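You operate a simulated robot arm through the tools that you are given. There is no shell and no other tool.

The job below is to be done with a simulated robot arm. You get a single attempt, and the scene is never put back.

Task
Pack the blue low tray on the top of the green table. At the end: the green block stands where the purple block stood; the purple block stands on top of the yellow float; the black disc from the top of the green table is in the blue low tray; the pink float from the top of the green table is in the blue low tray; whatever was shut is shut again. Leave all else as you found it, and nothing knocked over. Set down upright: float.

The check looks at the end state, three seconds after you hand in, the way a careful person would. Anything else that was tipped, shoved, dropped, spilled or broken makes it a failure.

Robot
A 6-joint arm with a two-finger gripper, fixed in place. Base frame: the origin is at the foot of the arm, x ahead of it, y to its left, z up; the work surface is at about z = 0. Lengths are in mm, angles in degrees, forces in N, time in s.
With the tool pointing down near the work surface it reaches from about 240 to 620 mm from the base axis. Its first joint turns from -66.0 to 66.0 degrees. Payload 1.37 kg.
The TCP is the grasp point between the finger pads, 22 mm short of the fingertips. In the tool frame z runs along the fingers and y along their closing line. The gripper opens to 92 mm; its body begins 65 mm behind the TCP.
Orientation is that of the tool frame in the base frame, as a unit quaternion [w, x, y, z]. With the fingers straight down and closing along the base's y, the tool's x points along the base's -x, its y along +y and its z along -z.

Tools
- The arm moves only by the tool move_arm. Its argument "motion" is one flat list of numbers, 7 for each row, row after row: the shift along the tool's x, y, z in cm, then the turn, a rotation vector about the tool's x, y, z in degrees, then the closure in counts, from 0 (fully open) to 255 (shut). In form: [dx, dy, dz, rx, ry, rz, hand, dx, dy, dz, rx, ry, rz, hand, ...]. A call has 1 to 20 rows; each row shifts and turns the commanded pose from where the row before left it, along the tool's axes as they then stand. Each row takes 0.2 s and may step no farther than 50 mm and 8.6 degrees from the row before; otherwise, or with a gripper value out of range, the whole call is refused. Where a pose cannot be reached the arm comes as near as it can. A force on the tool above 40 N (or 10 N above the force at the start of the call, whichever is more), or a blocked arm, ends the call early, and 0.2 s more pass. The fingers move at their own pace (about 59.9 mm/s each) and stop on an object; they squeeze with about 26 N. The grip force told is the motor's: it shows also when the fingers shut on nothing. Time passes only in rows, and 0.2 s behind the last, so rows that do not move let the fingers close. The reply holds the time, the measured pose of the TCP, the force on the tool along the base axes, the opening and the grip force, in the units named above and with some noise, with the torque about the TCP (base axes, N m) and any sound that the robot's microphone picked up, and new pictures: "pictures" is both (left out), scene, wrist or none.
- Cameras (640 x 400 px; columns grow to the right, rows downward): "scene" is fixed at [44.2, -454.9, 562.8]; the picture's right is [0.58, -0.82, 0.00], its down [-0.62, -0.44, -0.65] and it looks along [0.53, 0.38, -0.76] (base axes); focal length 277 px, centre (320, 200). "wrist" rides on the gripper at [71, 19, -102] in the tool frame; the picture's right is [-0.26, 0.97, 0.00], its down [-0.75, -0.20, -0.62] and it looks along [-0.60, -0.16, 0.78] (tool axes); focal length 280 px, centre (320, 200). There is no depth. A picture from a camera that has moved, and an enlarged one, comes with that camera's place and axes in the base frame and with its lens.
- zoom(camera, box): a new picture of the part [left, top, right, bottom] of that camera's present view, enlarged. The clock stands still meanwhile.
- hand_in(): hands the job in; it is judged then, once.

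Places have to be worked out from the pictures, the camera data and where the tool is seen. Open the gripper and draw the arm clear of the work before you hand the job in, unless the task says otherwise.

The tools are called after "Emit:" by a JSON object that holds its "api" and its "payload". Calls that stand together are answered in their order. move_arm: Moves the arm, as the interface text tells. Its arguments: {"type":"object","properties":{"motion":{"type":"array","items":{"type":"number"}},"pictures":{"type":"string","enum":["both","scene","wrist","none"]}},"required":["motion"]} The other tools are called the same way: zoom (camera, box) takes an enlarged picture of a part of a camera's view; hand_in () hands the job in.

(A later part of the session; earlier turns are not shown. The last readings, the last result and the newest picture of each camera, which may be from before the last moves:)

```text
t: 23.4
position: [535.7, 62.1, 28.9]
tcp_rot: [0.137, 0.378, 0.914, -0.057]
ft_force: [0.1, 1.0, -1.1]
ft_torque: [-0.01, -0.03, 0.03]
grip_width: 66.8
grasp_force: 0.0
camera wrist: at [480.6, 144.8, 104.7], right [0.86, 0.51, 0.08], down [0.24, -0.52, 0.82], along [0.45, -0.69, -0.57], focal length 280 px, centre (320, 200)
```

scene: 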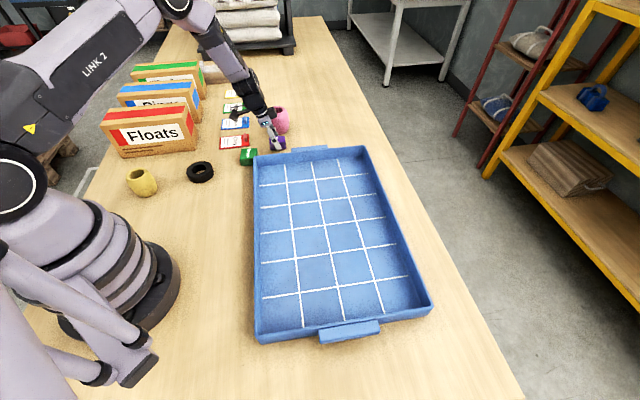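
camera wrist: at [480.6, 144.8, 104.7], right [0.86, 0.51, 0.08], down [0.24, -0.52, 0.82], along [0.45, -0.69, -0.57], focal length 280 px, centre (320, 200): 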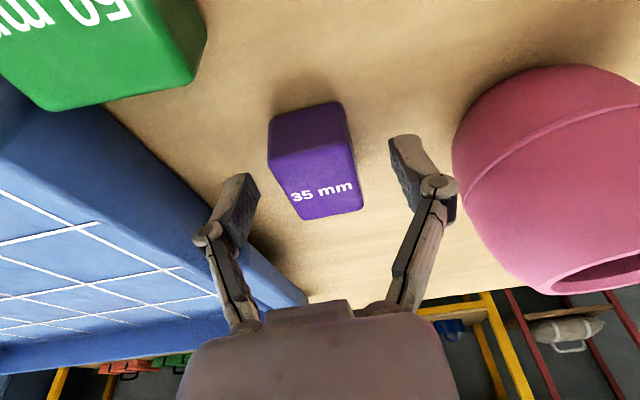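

Block released and standing. Raising, then bringing the tool back to vertical for the regrasp.

Emit:
{"api": "move_arm", "payload": {"motion": [-0.877, 0, -2.869, 0, 0, 0, 70, -0.877, 0, -2.869, 0, 0, 0, 70, 0, 0, 0, 0, 8.5, 0, 70, 0, 0, 0, 0, 8.5, 0, 70, -0.2, 0, 0, 0, 0, 0, 70, 0, 0, 0, 0, 0, 0, 70, 0, 0, 0, 0, 0, 0, 70], "pictures": "both"}}

Emit:
{"api": "zoom", "payload": {"camera": "wrist", "box": [200, 40, 440, 240]}}

```text
t: 25.0
position: [539.6, 62.6, 87.6]
tcp_rot: [0.0, 0.383, 0.924, 0.0]
ft_force: [0.2, 1.1, -0.2]
ft_torque: [0.02, 0.0, -0.02]
grip_width: 66.3
grasp_force: 0.0
camera wrist: at [501.4, 125.1, 189.0], right [0.87, 0.5, 0.0], down [0.39, -0.68, 0.62], along [0.31, -0.54, -0.78], focal length 280 px, centre (320, 200)
```

scene: 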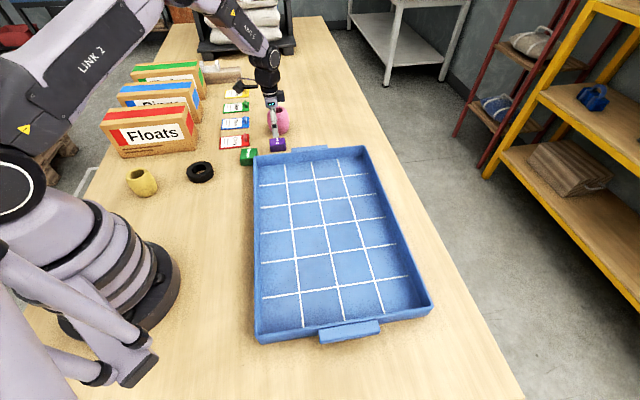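
wrist: 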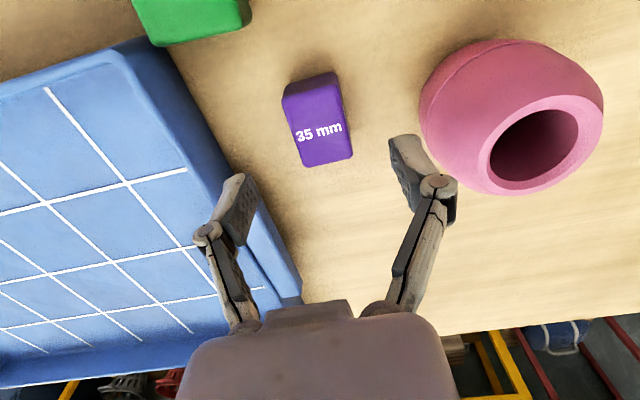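

```text
2.00 times, centred on (320, 140) of wrist
camera zoom: at [501.4, 125.1, 189.0], right [0.87, 0.5, 0.0], down [0.39, -0.68, 0.62], along [0.31, -0.54, -0.78], focal length 561 px, centre (320, 320)
```

zoom: 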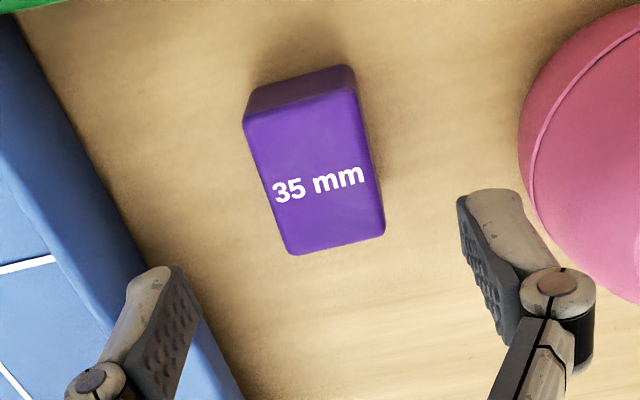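

Block centre reads (538.8,60.6), tool vertical at (538.2,61.5,87). I'll narrow the opening to ~52 mm to stay clear of the pink float, descend to z≈25, and grip.

Emit:
{"api": "move_arm", "payload": {"motion": [0, 0, 0, 0, 0, 0, 111, 0, 0, 0, 0, 0, 0, 111, -0.05, 0, 3.1, 0, 0, 0, 111, 0, 0, 3.1, 0, 0, 0, 111, 0, 0, 0, 0, 0, 0, 111], "pictures": "both"}}

```text
t: 26.2
position: [538.6, 59.3, 24.5]
tcp_rot: [0.0, 0.382, 0.924, 0.0]
ft_force: [0.1, -0.2, 0.1]
ft_torque: [0.0, 0.0, 0.0]
grip_width: 52.1
grasp_force: 0.2
camera wrist: at [501.2, 122.6, 125.8], right [0.87, 0.5, 0.0], down [0.39, -0.68, 0.63], along [0.31, -0.54, -0.78], focal length 280 px, centre (320, 200)
```

scene: 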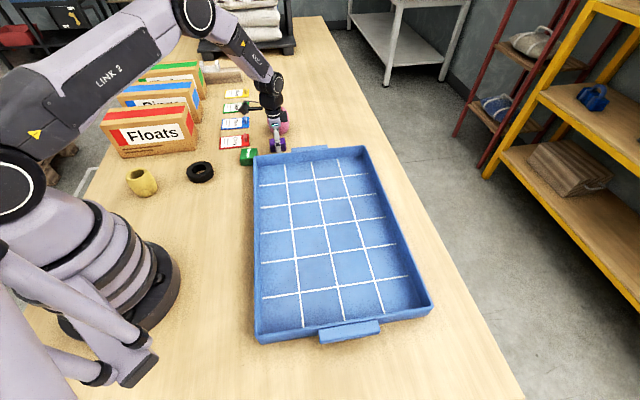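
wrist: 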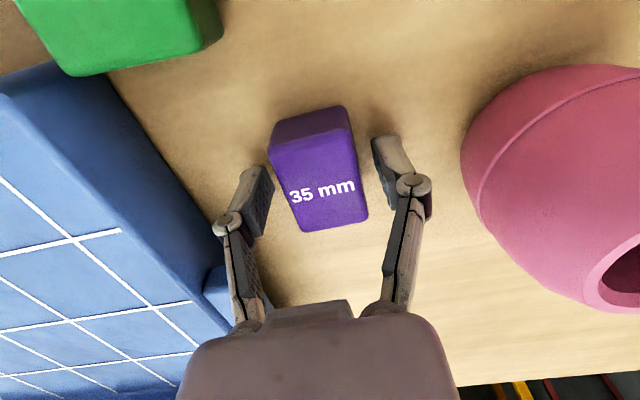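

In position around the block with no contact. Closing.

Emit:
{"api": "move_arm", "payload": {"motion": [0, 0, 0, 0, 0, 0, 255, 0, 0, 0, 0, 0, 0, 255, 0, 0, 0, 0, 0, 0, 255, 0, 0, 0, 0, 0, 0, 255], "pictures": "wrist"}}

```text
t: 27.2
position: [538.3, 59.1, 24.8]
tcp_rot: [0.001, 0.383, 0.924, 0.0]
ft_force: [-0.7, -0.4, -0.4]
ft_torque: [-0.03, -0.01, 0.0]
grip_width: 34.3
grasp_force: 26.2
camera wrist: at [501.1, 122.6, 126.0], right [0.87, 0.5, 0.0], down [0.39, -0.68, 0.62], along [0.31, -0.54, -0.78], focal length 280 px, centre (320, 200)
```

wrist: 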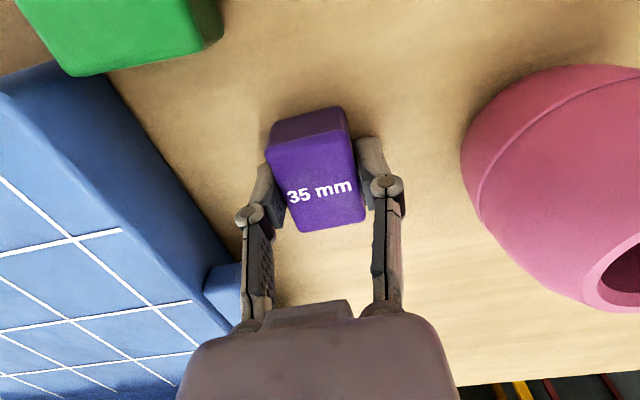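

Gripped again at 34.3 mm with a vertical tool. Lifting 150 mm and carrying to hover over the yellow float.

Emit:
{"api": "move_arm", "payload": {"motion": [0, 0, -1, 0, 0, 0, 255, 0, 0, -3.5, 0, 0, 0, 255, 0, 0, -3.5, 0, 0, 0, 255, 0, 0, -3.5, 0, 0, 0, 255, 0, 0, -3.5, 0, 0, 0, 255, 3.704, -1.23, 0.24, 0, 0, 0, 255, 3.704, -1.23, 0.24, 0, 0, 0, 255, 3.704, -1.23, 0.24, 0, 0, 0, 255, 3.704, -1.23, 0.24, 0, 0, 0, 255, 3.704, -1.23, 0.24, 0, 0, 0, 255, 3.704, -1.23, 0.24, 0, 0, 0, 255, 3.704, -1.23, 0.24, 0, 0, 0, 255, 3.704, -1.23, 0.24, 0, 0, 0, 255, 3.704, -1.23, 0.24, 0, 0, 0, 255, 3.704, -1.23, 0.24, 0, 0, 0, 255, 0, 0, 0, 0, 0, 0, 255, 0, 0, 0, 0, 0, 0, 255], "pictures": "both"}}

Emit:
{"api": "zoom", "payload": {"camera": "wrist", "box": [220, 0, 440, 220]}}

```text
t: 30.8
position: [189.2, 235.0, 153.4]
tcp_rot: [0.0, 0.383, 0.924, 0.001]
ft_force: [-0.1, -0.5, -0.8]
ft_torque: [-0.02, 0.01, -0.01]
grip_width: 34.1
grasp_force: 26.1
camera wrist: at [152.1, 298.2, 254.3], right [0.87, 0.5, 0.0], down [0.39, -0.68, 0.62], along [0.31, -0.54, -0.78], focal length 280 px, centre (320, 200)
```

scene: 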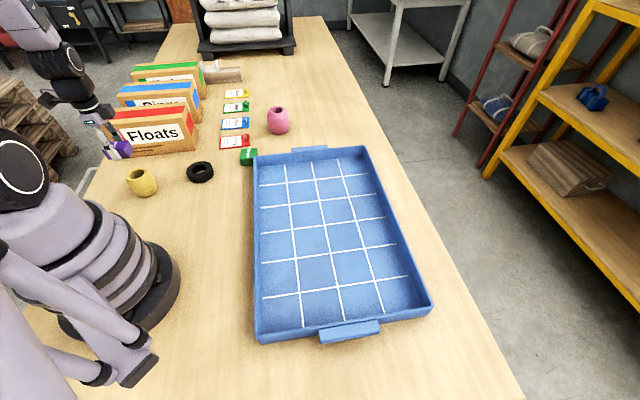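
wrist: 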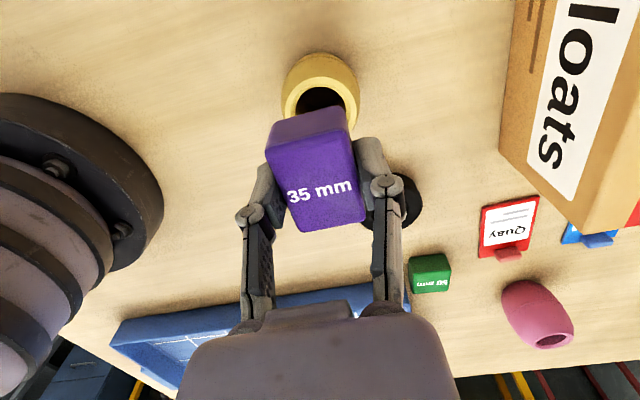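

```text
1.82 times, centred on (330, 110) of wrist
camera zoom: at [152.1, 298.2, 254.3], right [0.87, 0.5, 0.0], down [0.39, -0.68, 0.62], along [0.31, -0.54, -0.78], focal length 510 px, centre (302, 364)
```

zoom: 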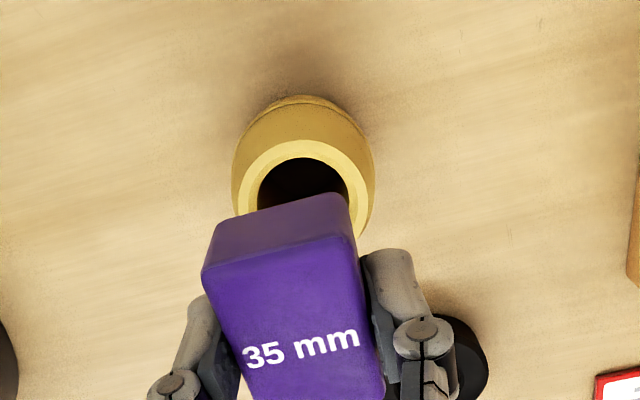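

Float centre reads ≈(189.5,234), tool at (188.9,234.6,152): aligned. Lowering 58 mm, leaving about 8 mm of gap.

Emit:
{"api": "move_arm", "payload": {"motion": [0, 0, 2.0, 0, 0, 0, 255, 0, 0, 2.0, 0, 0, 0, 255, 0, 0, 1.8, 0, 0, 0, 255, 0, 0, 0, 0, 0, 0, 255, 0, 0, 0, 0, 0, 0, 255], "pictures": "both"}}

Emit:
{"api": "zoom", "payload": {"camera": "scene", "box": [90, 120, 190, 210]}}

Emit:
{"api": "zoom", "payload": {"camera": "wrist", "box": [220, 20, 420, 240]}}

```text
t: 32.0
position: [191.0, 233.3, 94.0]
tcp_rot: [0.001, 0.382, 0.924, 0.0]
ft_force: [0.7, -0.3, -0.4]
ft_torque: [-0.02, -0.02, 0.0]
grip_width: 34.2
grasp_force: 26.5
camera wrist: at [153.4, 297.8, 195.9], right [0.87, 0.5, 0.0], down [0.39, -0.68, 0.63], along [0.31, -0.54, -0.78], focal length 280 px, centre (320, 200)
```

scene: 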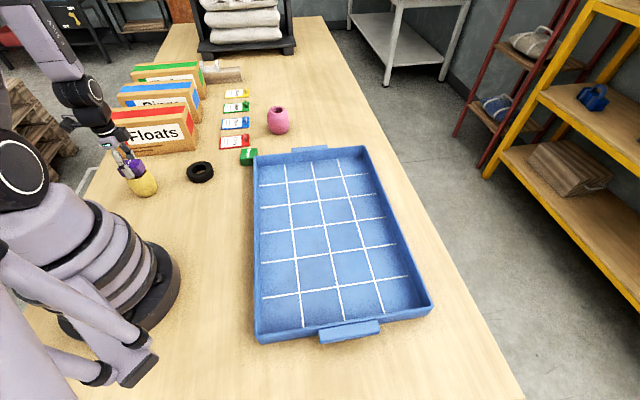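
wrist: 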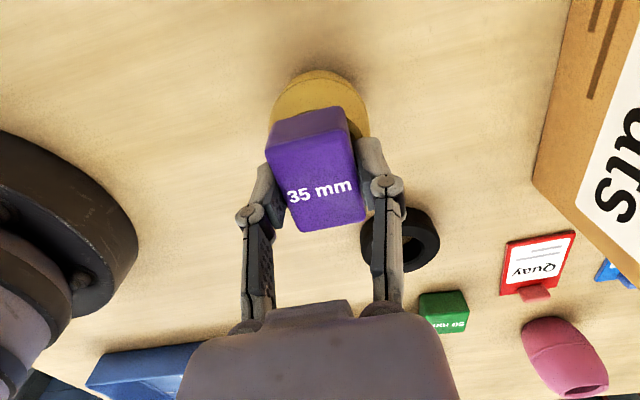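

```text
4.44 times, centred on (140, 165) of scene
camera zoom: at [44.2, -454.9, 562.8], right [0.58, -0.82, 0.0], down [-0.62, -0.44, -0.65], along [0.53, 0.38, -0.76], focal length 1230 px, centre (1120, 356)
```

zoom: 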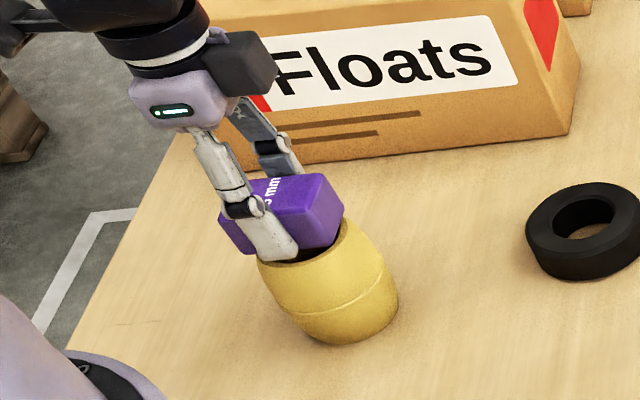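

```text
1.82 times, centred on (320, 130) of wrist
camera zoom: at [153.4, 297.8, 195.9], right [0.87, 0.5, 0.0], down [0.39, -0.68, 0.63], along [0.31, -0.54, -0.78], focal length 510 px, centre (320, 327)
```

zoom: 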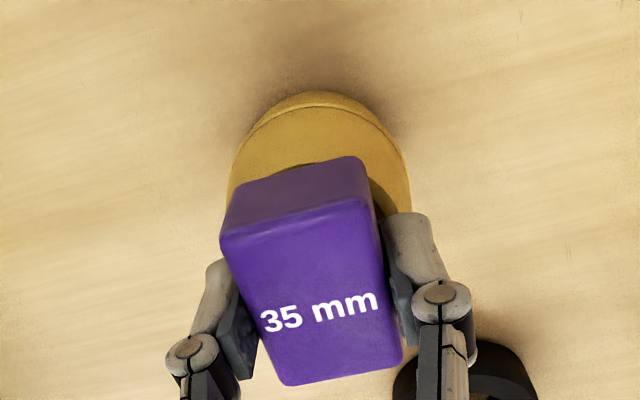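

Alignment confirmed by projection (float centre and block both as expected). Lowering 6 mm more, then I'll creep down to contact.

Emit:
{"api": "move_arm", "payload": {"motion": [0, 0, 0.3, 0, 0, 0, 255, 0, 0, 0.3, 0, 0, 0, 255, 0, 0, 0, 0, 0, 0, 255, 0, 0, 0, 0, 0, 0, 255], "pictures": "scene"}}

Emit:
{"api": "zoom", "payload": {"camera": "scene", "box": [110, 145, 170, 200]}}

```text
t: 33.0
position: [190.9, 234.8, 90.0]
tcp_rot: [0.0, 0.383, 0.924, 0.001]
ft_force: [-1.0, -1.6, 21.8]
ft_torque: [-0.09, 0.04, -0.02]
grip_width: 34.3
grasp_force: 26.0
```

scene: 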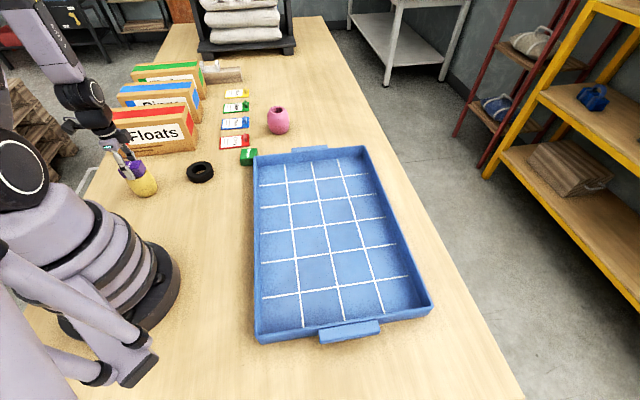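

```text
7.27 times, centred on (140, 172) of scene
camera zoom: at [44.1, -455.0, 562.7], right [0.58, -0.82, 0.0], down [-0.62, -0.44, -0.65], along [0.53, 0.38, -0.76], focal length 2012 px, centre (1629, 400)
```

zoom: 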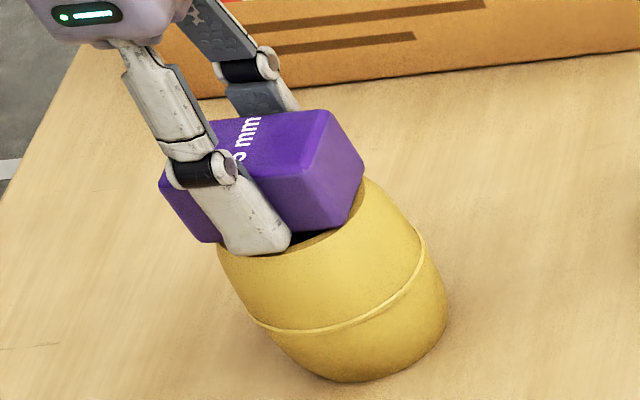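

Contact: 21.8 N upward, so the block is resting on the ring. Easing up 1 mm to relieve the press before releasing.

Emit:
{"api": "move_arm", "payload": {"motion": [0, 0, -0.1, 0, 0, 0, 255, 0, 0, 0, 0, 0, 0, 255], "pictures": "wrist"}}

```text
t: 33.6
position: [190.3, 235.2, 88.4]
tcp_rot: [0.0, 0.382, 0.924, 0.0]
ft_force: [1.8, 0.1, 5.6]
ft_torque: [0.05, -0.07, -0.03]
grip_width: 33.8
grasp_force: 26.1
camera wrist: at [152.9, 298.7, 190.5], right [0.87, 0.5, 0.0], down [0.39, -0.68, 0.62], along [0.31, -0.54, -0.78], focal length 280 px, centre (320, 200)
```

wrist: 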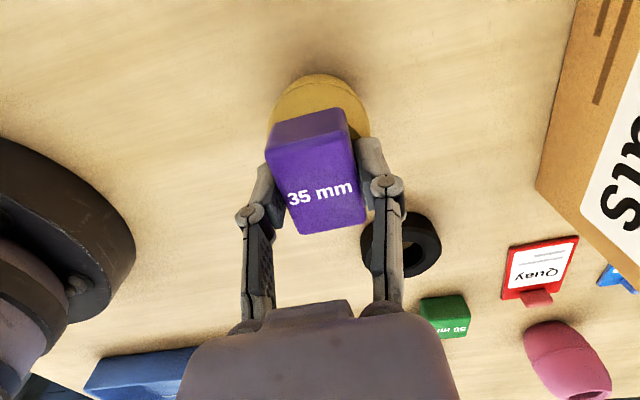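

Residual contact is 5.6 N – seated. Opening the fingers gently to about 52 mm.

Emit:
{"api": "move_arm", "payload": {"motion": [0, 0, 0, 0, 0, 0, 150, 0, 0, 0, 0, 0, 0, 130, 0, 0, 0, 0, 0, 0, 110, 0, 0, 0, 0, 0, 0, 110], "pictures": "both"}}

Emit:
{"api": "zoom", "payload": {"camera": "scene", "box": [110, 145, 170, 200]}}

```text
t: 34.6
position: [190.3, 234.8, 89.9]
tcp_rot: [0.0, 0.382, 0.924, 0.0]
ft_force: [-0.7, -0.5, 0.8]
ft_torque: [0.02, 0.0, 0.02]
grip_width: 52.5
grasp_force: 0.2
camera wrist: at [152.9, 298.6, 190.7], right [0.87, 0.5, 0.0], down [0.39, -0.68, 0.63], along [0.31, -0.54, -0.78], focal length 280 px, centre (320, 200)
```

scene: 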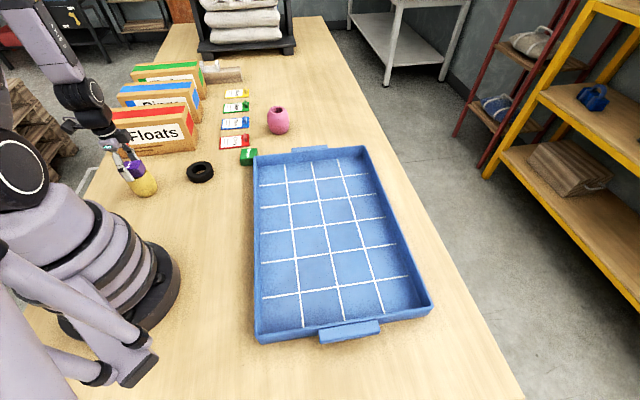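
wrist: 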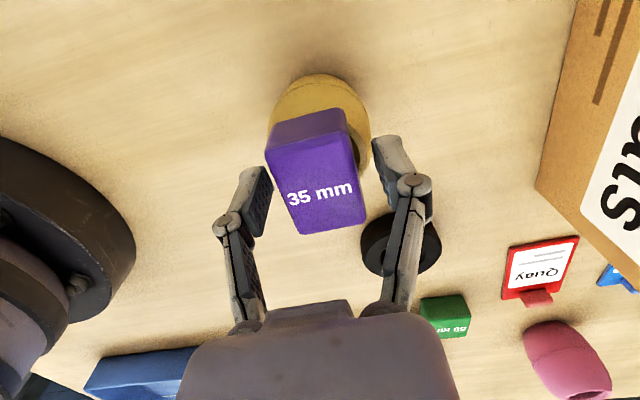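

```text
7.27 times, centred on (140, 172) of scene
camera zoom: at [44.2, -454.9, 562.8], right [0.58, -0.82, 0.0], down [-0.62, -0.44, -0.65], along [0.53, 0.38, -0.76], focal length 2012 px, centre (1629, 400)
```

zoom: 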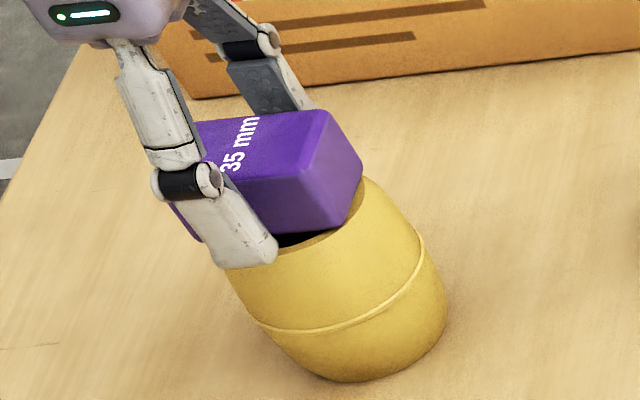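

Block sits stable on the float. Raising straight up 100 mm.

Emit:
{"api": "move_arm", "payload": {"motion": [0, 0, -1, 0, 0, 0, 110, 0, 0, -3, 0, 0, 0, 110, 0, 0, -3, 0, 0, 0, 110, 0, 0, -3, 0, 0, 0, 110, 0, 0, 0, 0, 0, 0, 110], "pictures": "both"}}

Emit:
{"api": "zoom", "payload": {"camera": "scene", "box": [110, 145, 220, 200]}}

Emit:
{"api": "zoom", "payload": {"camera": "wrist", "box": [240, 0, 480, 260]}}

```text
t: 35.8
position: [190.0, 235.7, 189.8]
tcp_rot: [0.0, 0.382, 0.924, 0.001]
ft_force: [0.9, -0.2, -0.4]
ft_torque: [0.02, 0.0, 0.02]
grip_width: 52.4
grasp_force: 0.1
camera wrist: at [153.5, 298.7, 290.7], right [0.87, 0.5, 0.0], down [0.39, -0.68, 0.63], along [0.31, -0.54, -0.78], focal length 280 px, centre (320, 200)
```

scene: 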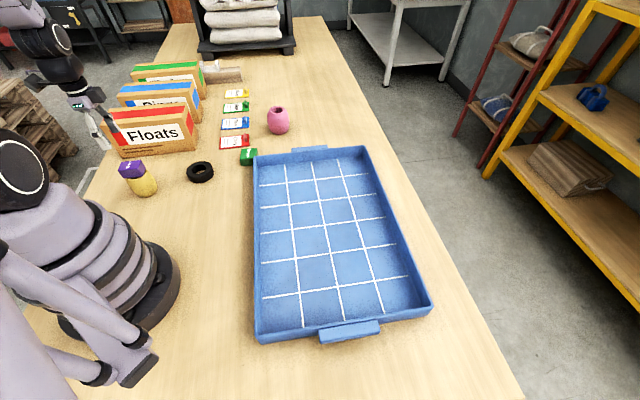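
wrist: 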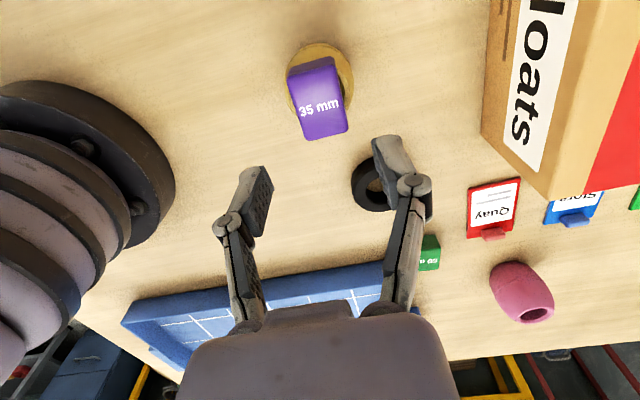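

```text
5.82 times, centred on (165, 172) of scene
camera zoom: at [44.2, -454.9, 562.8], right [0.58, -0.82, 0.0], down [-0.62, -0.44, -0.65], along [0.53, 0.38, -0.76], focal length 1610 px, centre (1222, 360)
```

zoom: 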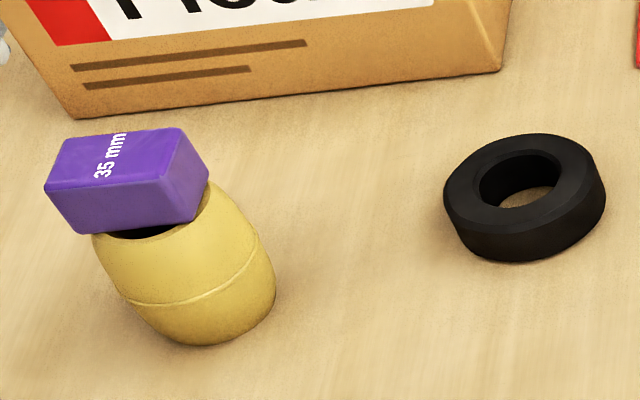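

```text
1.54 times, centred on (360, 130) of wrist
camera zoom: at [153.5, 298.7, 290.7], right [0.87, 0.5, 0.0], down [0.39, -0.68, 0.63], along [0.31, -0.54, -0.78], focal length 431 px, centre (258, 308)
```

zoom: 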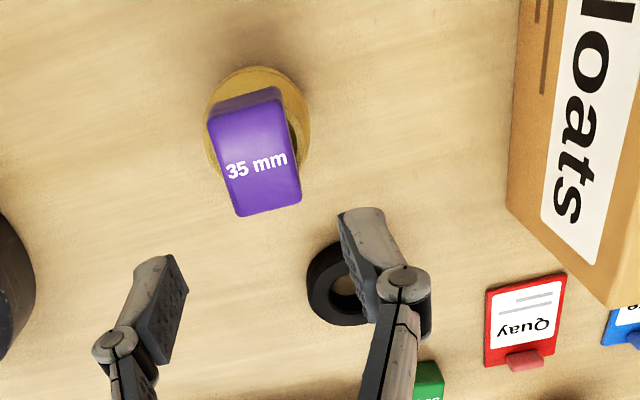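

Purple is standing squarely on the yellow float. Next the black disc: moving to hover above (315,167) with the gripper fully open.

Emit:
{"api": "move_arm", "payload": {"motion": [-3.41, 1.0, 0.47, 0, 0, 0, 60, -3.41, 1.0, 0.47, 0, 0, 0, 0, -3.41, 1.0, 0.47, 0, 0, 0, 0, -3.41, 1.0, 0.47, 0, 0, 0, 0, 0, 0, 0, 0, 0, 0, 0, 0, 0, 0, 0, 0, 0, 0], "pictures": "both"}}

Emit:
{"api": "zoom", "payload": {"camera": "wrist", "box": [240, 20, 420, 160]}}

```text
t: 37.2
position: [315.4, 167.0, 168.1]
tcp_rot: [0.001, 0.384, 0.924, 0.0]
ft_force: [-0.3, 0.1, -0.2]
ft_torque: [0.04, 0.0, 0.01]
grip_width: 92.4
grasp_force: 0.0
camera wrist: at [278.2, 230.9, 269.7], right [0.87, 0.5, 0.0], down [0.39, -0.68, 0.62], along [0.31, -0.54, -0.78], focal length 280 px, centre (320, 200)
```

scene: 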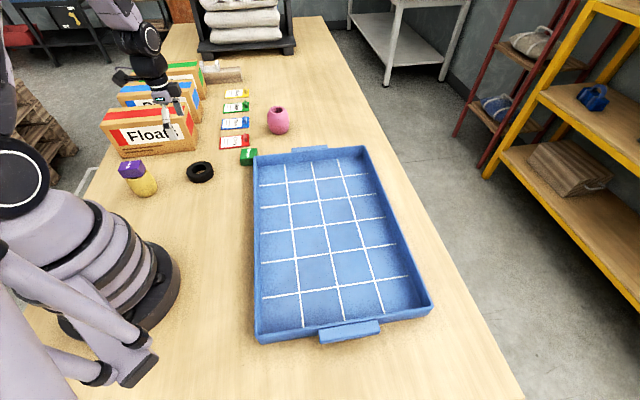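
wrist: 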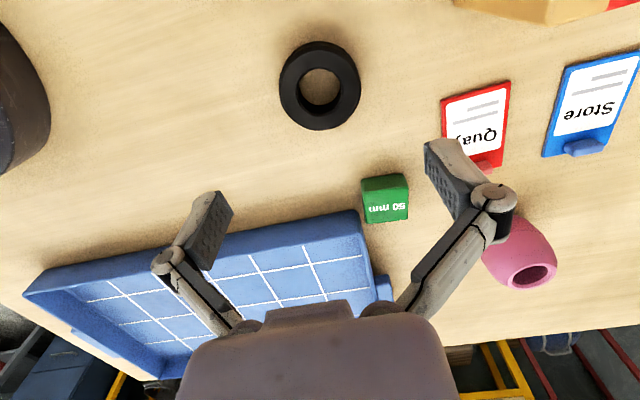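

```text
2.86 times, centred on (330, 90) of wrist
camera zoom: at [278.2, 230.9, 269.7], right [0.87, 0.5, 0.0], down [0.39, -0.68, 0.62], along [0.31, -0.54, -0.78], focal length 801 px, centre (291, 514)
```

zoom: 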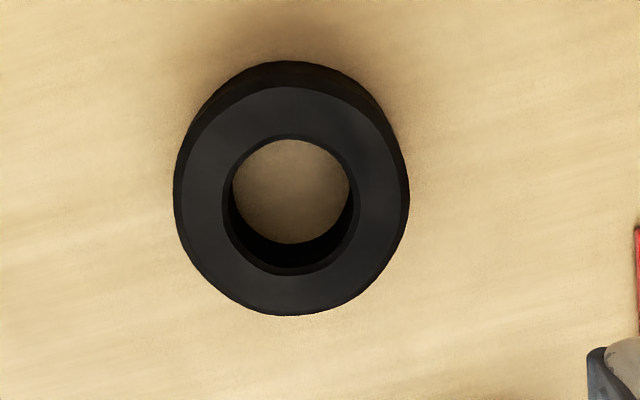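

Disc centre computes to ≈(316.5,164.5), OD ≈70 mm, height ≈25 mm. Descending to z≈40 with fingers fully open to check the straddle.

Emit:
{"api": "move_arm", "payload": {"motion": [-0.3, -0.09, 3.5, 0, 0, 0, 0, 0, 0, 3.6, 0, 0, 0, 0, 0, 0, 3.6, 0, 0, 0, 0, 0, 0, 1.5, 0, 0, 0, 0, 0, 0, 0, 0, 0, 0, 0], "pictures": "both"}}

Emit:
{"api": "zoom", "payload": {"camera": "scene", "box": [150, 120, 260, 200]}}

```text
t: 38.4
position: [315.9, 165.3, 47.8]
tcp_rot: [0.001, 0.383, 0.924, 0.0]
ft_force: [-0.3, 0.3, 0.5]
ft_torque: [-0.01, 0.0, 0.0]
grip_width: 92.1
grasp_force: 0.0
camera wrist: at [278.2, 227.6, 148.6], right [0.87, 0.5, 0.0], down [0.39, -0.68, 0.62], along [0.31, -0.54, -0.78], focal length 280 px, centre (320, 200)
```

scene: 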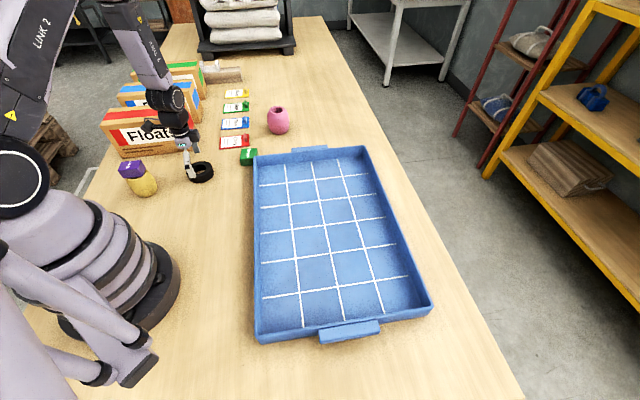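
wrist: 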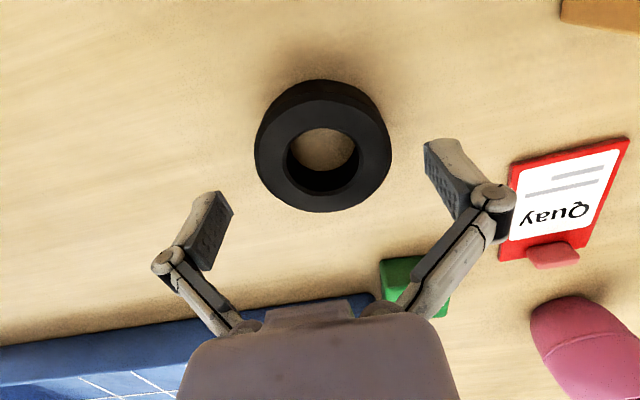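

```text
5.00 times, centred on (205, 160) of scene
camera zoom: at [44.2, -454.9, 562.8], right [0.58, -0.82, 0.0], down [-0.62, -0.44, -0.65], along [0.53, 0.38, -0.76], focal length 1383 px, centre (895, 400)
```

zoom: 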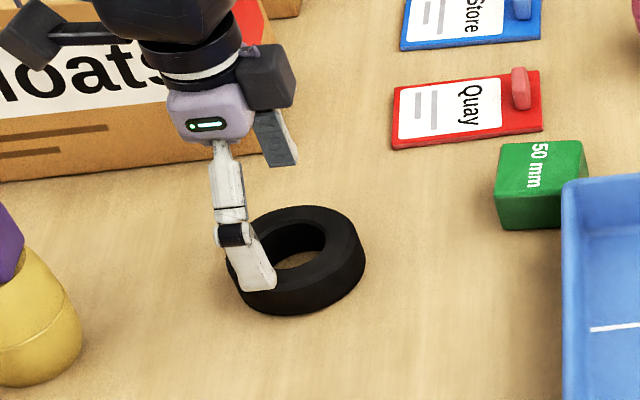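

Disc centre refined to ≈(316,165), tool at (315,164,46.6): about 10 mm clearance on each side. Descending to z≈25.

Emit:
{"api": "move_arm", "payload": {"motion": [0, 0.1, 1.0, 0, 0, 0, 0, 0, 0, 1.15, 0, 0, 0, 0, 0, 0, 0, 0, 0, 0, 0], "pictures": "wrist"}}

```text
t: 39.2
position: [317.0, 164.7, 27.5]
tcp_rot: [0.0, 0.383, 0.924, -0.001]
ft_force: [0.1, 0.5, 0.2]
ft_torque: [0.02, 0.02, -0.04]
grip_width: 92.2
grasp_force: 0.0
camera wrist: at [279.5, 228.4, 127.8], right [0.87, 0.5, 0.0], down [0.39, -0.68, 0.62], along [0.31, -0.54, -0.78], focal length 280 px, centre (320, 200)
```

wrist: 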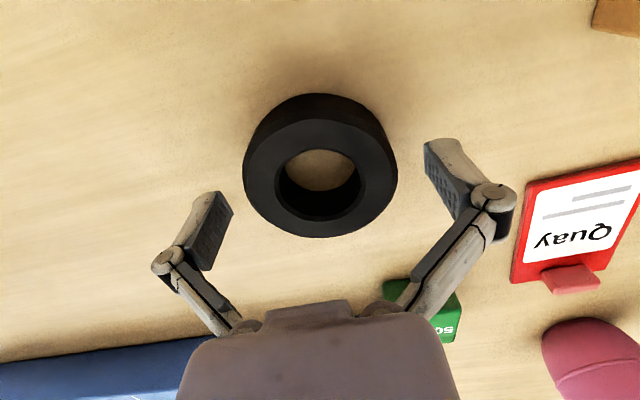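

At z≈25.8 with the disc centred between the fingers. Closing.

Emit:
{"api": "move_arm", "payload": {"motion": [0, 0, 0.05, 0, 0, 0, 60, 0, 0, 0, 0, 0, 0, 255, 0, 0, 0, 0, 0, 0, 255, 0, 0, 0, 0, 0, 0, 255, 0, 0, 0, 0, 0, 0, 255], "pictures": "wrist"}}

```text
t: 40.4
position: [316.4, 164.9, 26.4]
tcp_rot: [0.0, 0.383, 0.924, -0.001]
ft_force: [-5.3, -6.2, 16.2]
ft_torque: [-0.17, 0.11, -0.09]
grip_width: 70.5
grasp_force: 26.0
camera wrist: at [279.1, 228.2, 127.9], right [0.87, 0.5, 0.0], down [0.39, -0.68, 0.62], along [0.31, -0.54, -0.78], focal length 280 px, centre (320, 200)
```

wrist: 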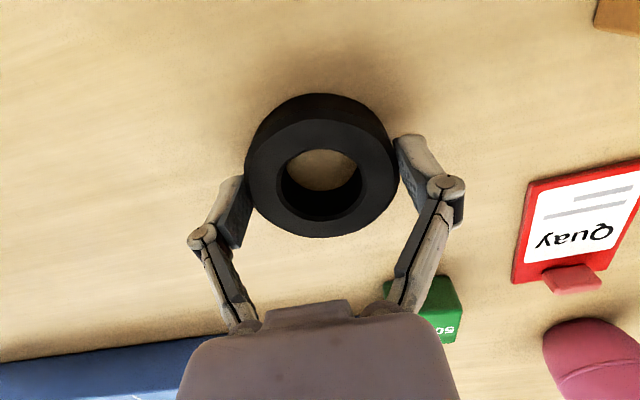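

Disc gripped at 70.5 mm. Lifting 30 mm slowly and checking it hangs level.

Emit:
{"api": "move_arm", "payload": {"motion": [0, 0, -0.5, 0, 0, 0, 255, 0, 0, -1, 0, 0, 0, 255, 0, 0, -1.5, 0, 0, 0, 255, 0, 0, 0, 0, 0, 0, 255], "pictures": "both"}}

Emit:
{"api": "zoom", "payload": {"camera": "scene", "box": [150, 120, 260, 200]}}

```text
t: 41.4
position: [317.3, 165.9, 56.8]
tcp_rot: [0.0, 0.383, 0.924, 0.0]
ft_force: [1.0, 0.1, -1.2]
ft_torque: [-0.02, 0.01, -0.01]
grip_width: 70.4
grasp_force: 26.4
camera wrist: at [279.5, 228.7, 157.5], right [0.87, 0.5, 0.0], down [0.39, -0.68, 0.62], along [0.31, -0.54, -0.78], focal length 280 px, centre (320, 200)
```

scene: 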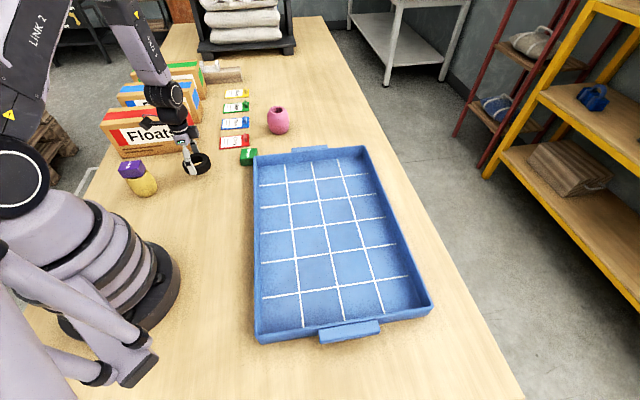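
wrist: 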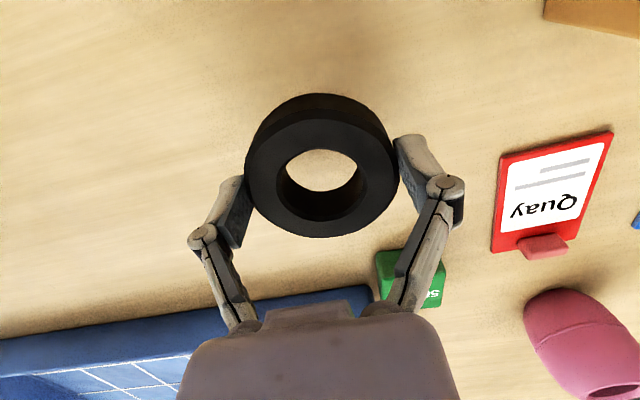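

```text
5.00 times, centred on (205, 160) of scene
camera zoom: at [44.2, -454.9, 562.8], right [0.58, -0.82, 0.0], down [-0.62, -0.44, -0.65], along [0.53, 0.38, -0.76], focal length 1383 px, centre (895, 400)
```

zoom: 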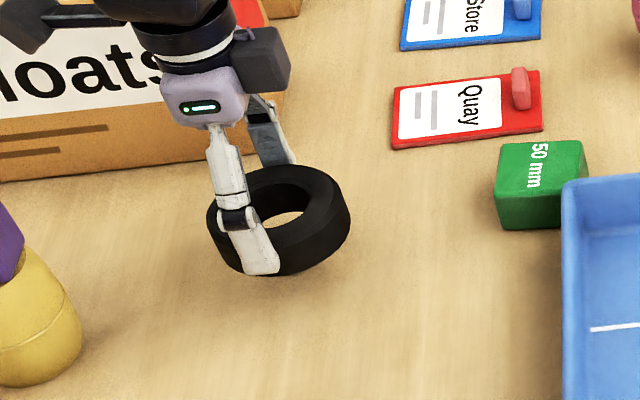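

Disc held level. Lifting to z≈135 and carrying it over the tray to about (400,-110).

Emit:
{"api": "move_arm", "payload": {"motion": [0, 0, -4, 0, 0, 0, 255, 0, 0, -4, 0, 0, 0, 255, -3.624, -1.933, 0, 0, 0, 0, 255, -3.624, -1.933, 0, 0, 0, 0, 255, -3.624, -1.933, 0, 0, 0, 0, 255, -3.624, -1.933, 0, 0, 0, 0, 255, -3.624, -1.933, 0, 0, 0, 0, 255, -3.624, -1.933, 0, 0, 0, 0, 255, -3.624, -1.933, 0, 0, 0, 0, 255, 0, 0, 0, 0, 0, 0, 255, 0, 0, 0, 0, 0, 0, 255], "pictures": "both"}}

```text
t: 43.8
position: [400.7, -109.8, 136.3]
tcp_rot: [0.0, 0.383, 0.924, 0.0]
ft_force: [-0.5, 0.4, -0.9]
ft_torque: [0.0, 0.02, 0.02]
grip_width: 70.6
grasp_force: 26.2
camera wrist: at [363.5, -47.3, 237.3], right [0.87, 0.5, 0.0], down [0.39, -0.68, 0.62], along [0.31, -0.54, -0.78], focal length 280 px, centre (320, 200)
```

scene: 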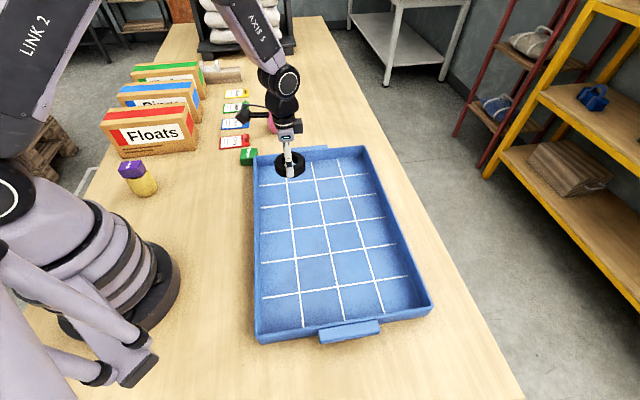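
wrist: 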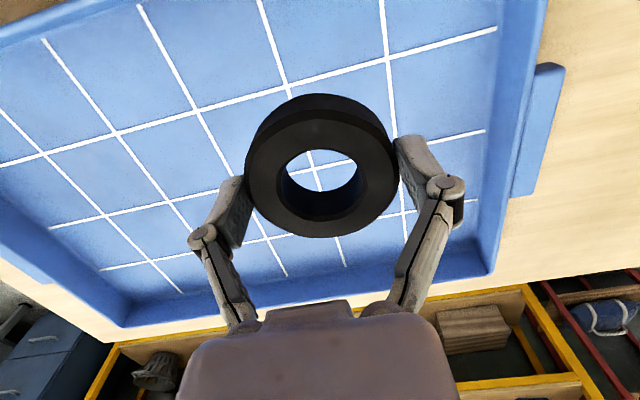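

Centred over the tray interior. Lowering to z≈37.

Emit:
{"api": "move_arm", "payload": {"motion": [0, 0, 3.5, 0, 0, 0, 255, 0, 0, 3.5, 0, 0, 0, 255, 0, 0, 2.8, 0, 0, 0, 255, 0, 0, 0, 0, 0, 0, 255, 0, 0, 0, 0, 0, 0, 255], "pictures": "both"}}

Emit:
{"api": "zoom", "payload": {"camera": "scene", "box": [240, 120, 380, 230]}}

```text
t: 45.0
position: [401.7, -109.8, 35.2]
tcp_rot: [0.0, 0.383, 0.924, 0.0]
ft_force: [-0.9, -0.3, -0.6]
ft_torque: [0.0, -0.02, -0.02]
grip_width: 70.5
grasp_force: 26.3
camera wrist: at [365.3, -46.3, 138.0], right [0.87, 0.5, 0.0], down [0.39, -0.68, 0.62], along [0.31, -0.54, -0.78], focal length 280 px, centre (320, 200)
```

scene: 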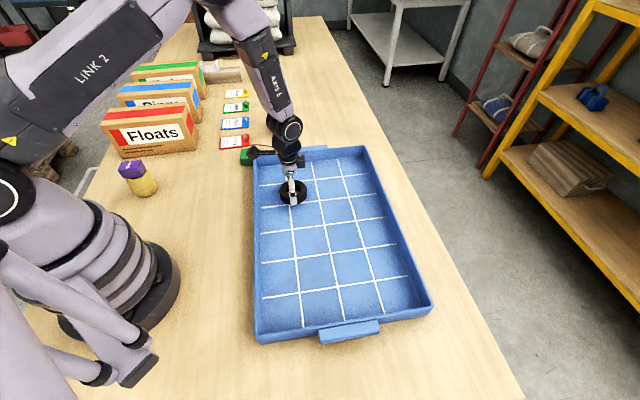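
wrist: 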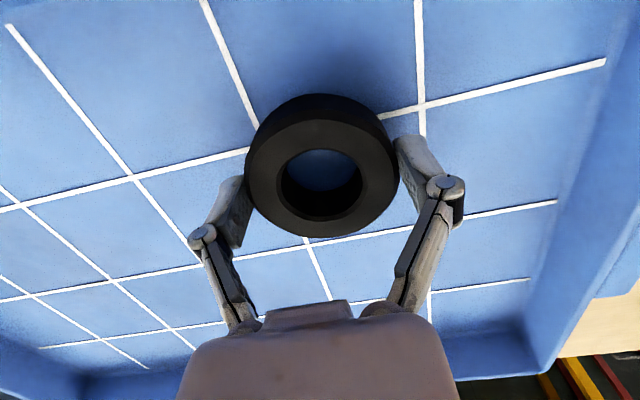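

```text
3.64 times, centred on (310, 175) of scene
camera zoom: at [44.2, -454.9, 562.8], right [0.58, -0.82, 0.0], down [-0.62, -0.44, -0.65], along [0.53, 0.38, -0.76], focal length 1006 px, centre (356, 291)
```

zoom: 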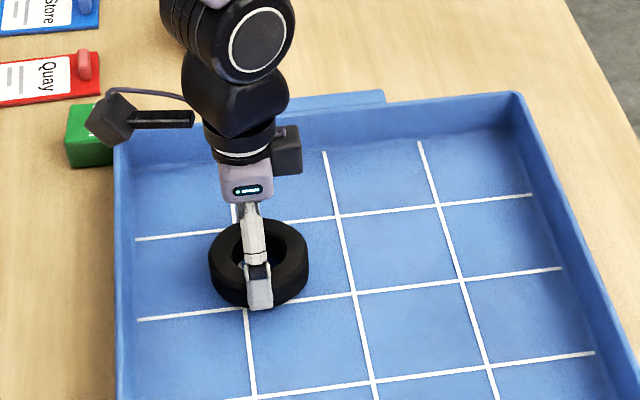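

Just above the tray floor with no contact. Creeping down 4 mm.

Emit:
{"api": "move_arm", "payload": {"motion": [0, 0, 0.2, 0, 0, 0, 255, 0, 0, 0.2, 0, 0, 0, 255, 0, 0, 0, 0, 0, 0, 255], "pictures": "none"}}

```text
t: 45.8
position: [402.5, -110.1, 34.9]
tcp_rot: [0.001, 0.383, 0.924, -0.001]
ft_force: [-0.8, 0.4, -0.2]
ft_torque: [-0.01, -0.02, -0.02]
grip_width: 70.6
grasp_force: 25.5
```

Emit:
{"api": "move_arm", "payload": {"motion": [0, 0, 0.1, 0, 0, 0, 255, 0, 0, 0.1, 0, 0, 0, 255, 0, 0, 0, 0, 0, 0, 255], "pictures": "wrist"}}

```text
t: 46.6
position: [402.5, -109.7, 32.6]
tcp_rot: [0.0, 0.383, 0.924, 0.0]
ft_force: [0.9, 4.2, 13.1]
ft_torque: [0.0, 0.26, -0.1]
grip_width: 70.5
grasp_force: 25.7
camera wrist: at [364.2, -46.2, 133.8], right [0.87, 0.5, 0.0], down [0.39, -0.68, 0.63], along [0.31, -0.54, -0.78], focal length 280 px, centre (320, 200)
```

wrist: 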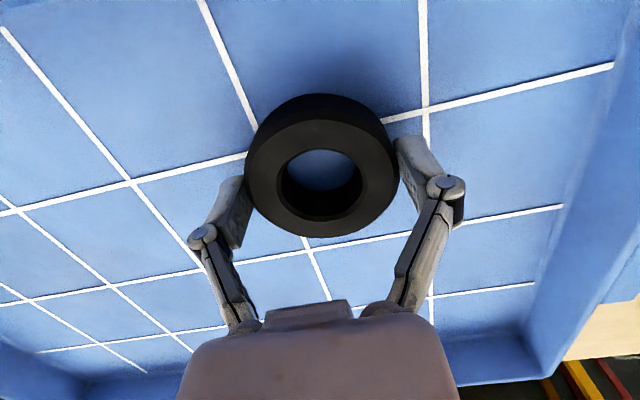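

Contact with the tray floor at 13 N. Releasing the disc.

Emit:
{"api": "move_arm", "payload": {"motion": [0, 0, 0, 0, 0, 0, 50, 0, 0, 0, 0, 0, 0, 20, 0, 0, 0, 0, 0, 0, 0, 0, 0, 0, 0, 0, 0, 0], "pictures": "wrist"}}

```text
t: 47.6
position: [401.3, -109.2, 33.0]
tcp_rot: [-0.001, 0.382, 0.924, -0.001]
ft_force: [0.5, -0.1, -0.2]
ft_torque: [0.01, 0.01, -0.01]
grip_width: 91.9
grasp_force: 0.0
camera wrist: at [363.8, -46.3, 133.3], right [0.87, 0.5, 0.0], down [0.39, -0.68, 0.63], along [0.31, -0.54, -0.78], focal length 280 px, centre (320, 200)
```

wrist: 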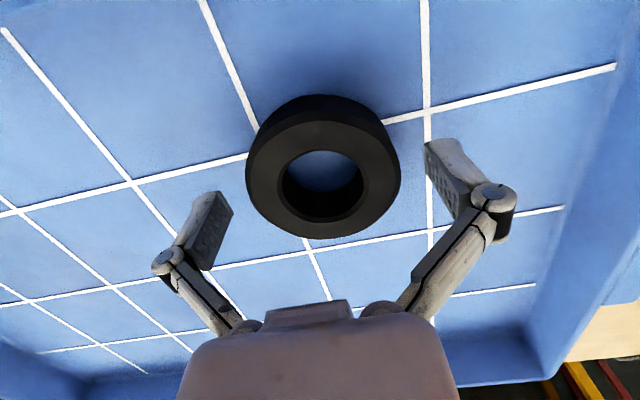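

Disc rests flat in the tray. Raising, then turning the tool by −95° so it closes along green's −50° axis, which stays well clear of the tray corner.

Emit:
{"api": "move_arm", "payload": {"motion": [0, 0, -1.5, 0, 0, 0, 0, 0, 0, -4, 0, 0, 0, 0, 0, 0, -4, 0, 0, 0, 0, 0, 0, -4, 0, 0, 0, 0, 0, 0, 0, 0, 0, -7.9167, 30, 0, 0, 0, 0, 0, -7.9167, 60, 0, 0, 0, 0, 0, -7.9167, 60, 0, 0, 0, 0, 0, -7.9167, 60, 0, 0, 0, 0, 0, -7.9167, 60, 0, 0, 0, 0, 0, -7.9167, 60, 0, 0, 0, 0, 0, -7.9167, 60, 0, 0, 0, 0, 0, -7.9167, 60, 0, 0, 0, 0, 0, -7.9167, 60, 0, 0, 0, 0, 0, -7.9167, 60, 0, 0, 0, 0, 0, -7.9167, 60, 0, 0, 0, 0, 0, -7.9167, 60, 0, 0, 0, 0, 0, 0, 60], "pictures": "both"}}

```text
t: 51.2
position: [400.4, -109.2, 166.9]
tcp_rot: [0.0, -0.425, 0.905, 0.0]
ft_force: [0.6, -0.6, 1.3]
ft_torque: [0.03, 0.0, 0.01]
grip_width: 70.2
grasp_force: 0.1
camera wrist: at [340.0, -151.7, 268.3], right [-0.57, 0.82, 0.0], down [0.64, 0.45, 0.62], along [0.51, 0.36, -0.78], focal length 280 px, centre (320, 200)
```

scene: 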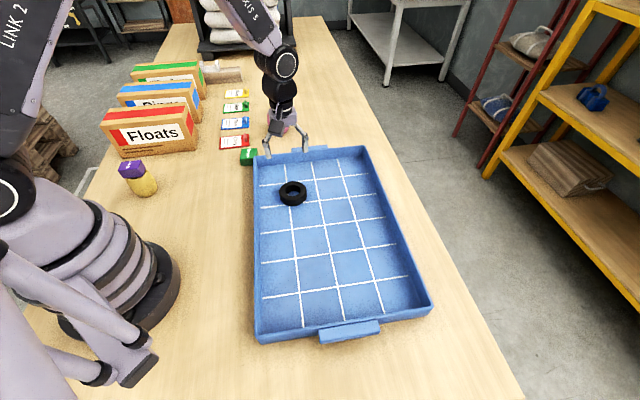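
wrist: 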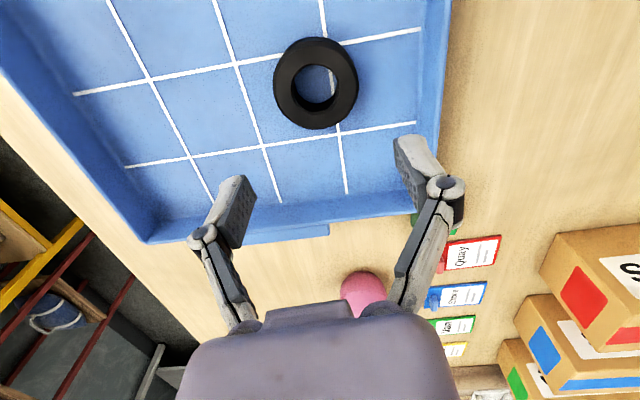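

Disc is clearly in the tray and flat. Moving to hover above green at about (442,93).

Emit:
{"api": "move_arm", "payload": {"motion": [-3.637, 1.966, 0.12, 0, 0, 0, 60, -3.637, 1.966, 0.12, 0, 0, 0, 60, -3.637, 1.966, 0.12, 0, 0, 0, 60, -3.637, 1.966, 0.12, 0, 0, 0, 60, -3.637, 1.966, 0.12, 0, 0, 0, 60, 0, 0, 0, 0, 0, 0, 60, 0, 0, 0, 0, 0, 0, 60], "pictures": "both"}}

Emit:
{"api": "zoom", "payload": {"camera": "wrist", "box": [240, 20, 420, 160]}}

```text
t: 52.8
position: [444.6, 93.2, 162.7]
tcp_rot: [0.0, -0.423, 0.906, -0.001]
ft_force: [-0.2, -0.5, -1.2]
ft_torque: [0.02, -0.06, 0.02]
grip_width: 70.6
grasp_force: 0.0
camera wrist: at [383.7, 51.4, 264.7], right [-0.57, 0.82, 0.0], down [0.64, 0.45, 0.62], along [0.51, 0.36, -0.78], focal length 280 px, centre (320, 200)
```

scene: 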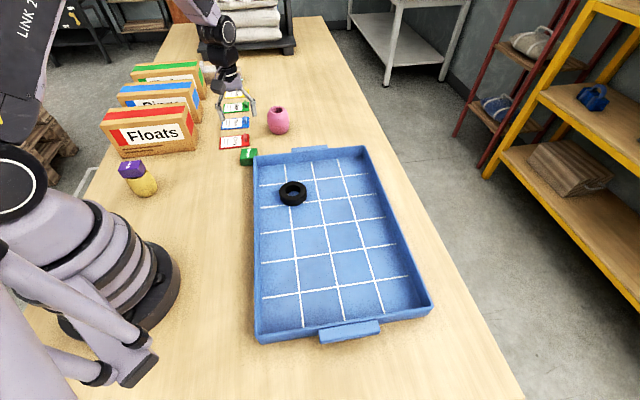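
wrist: 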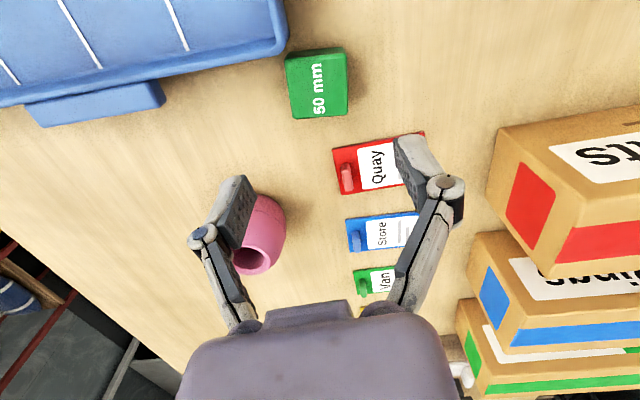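

```text
2.86 times, centred on (330, 90) of wrist
camera zoom: at [383.7, 51.4, 264.7], right [-0.57, 0.82, 0.0], down [0.64, 0.45, 0.62], along [0.51, 0.36, -0.78], focal length 801 px, centre (291, 514)
```

zoom: 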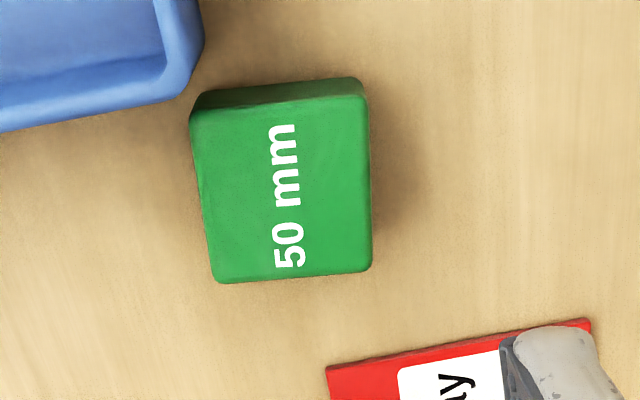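

Green centre reads (441.6,90.2), 46–48 mm square, turned exactly to the tool's current heading. Shifting 4 mm and descending to z≈55.

Emit:
{"api": "move_arm", "payload": {"motion": [0.4, -0.04, 3.6, 0, 0, 0, 60, 0, 0, 3.6, 0, 0, 0, 60, 0, 0, 3.5, 0, 0, 0, 60, 0, 0, 0, 0, 0, 0, 60, 0, 0, 0, 0, 0, 0, 60], "pictures": "both"}}

Emit:
{"api": "zoom", "payload": {"camera": "scene", "box": [200, 80, 310, 180]}}

```text
t: 54.0
position: [440.4, 87.8, 55.1]
tcp_rot: [0.0, -0.423, 0.906, 0.001]
ft_force: [0.9, -0.2, -0.3]
ft_torque: [0.02, -0.03, 0.02]
grip_width: 70.4
grasp_force: 0.1
camera wrist: at [380.2, 45.6, 155.7], right [-0.57, 0.82, 0.0], down [0.64, 0.45, 0.62], along [0.51, 0.36, -0.78], focal length 280 px, centre (320, 200)
```

scene: 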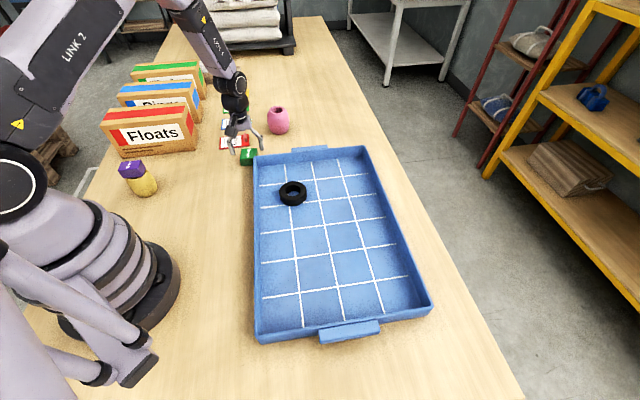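
wrist: 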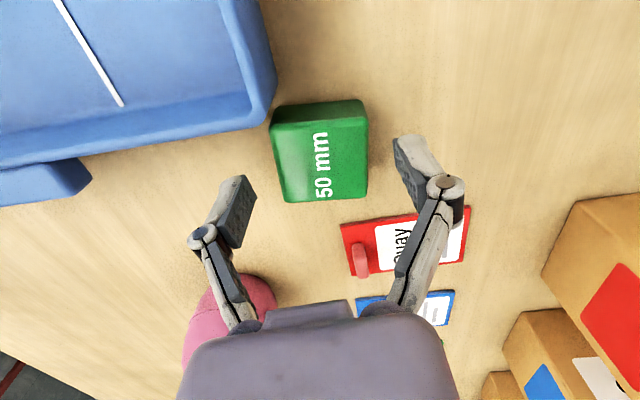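

```text
4.00 times, centred on (255, 130) of scene
camera zoom: at [44.2, -454.9, 562.8], right [0.58, -0.82, 0.0], down [-0.62, -0.44, -0.65], along [0.53, 0.38, -0.76], focal length 1107 px, centre (580, 480)
```

zoom: 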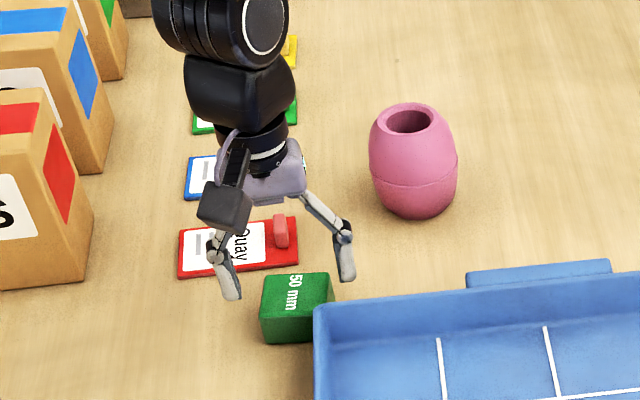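

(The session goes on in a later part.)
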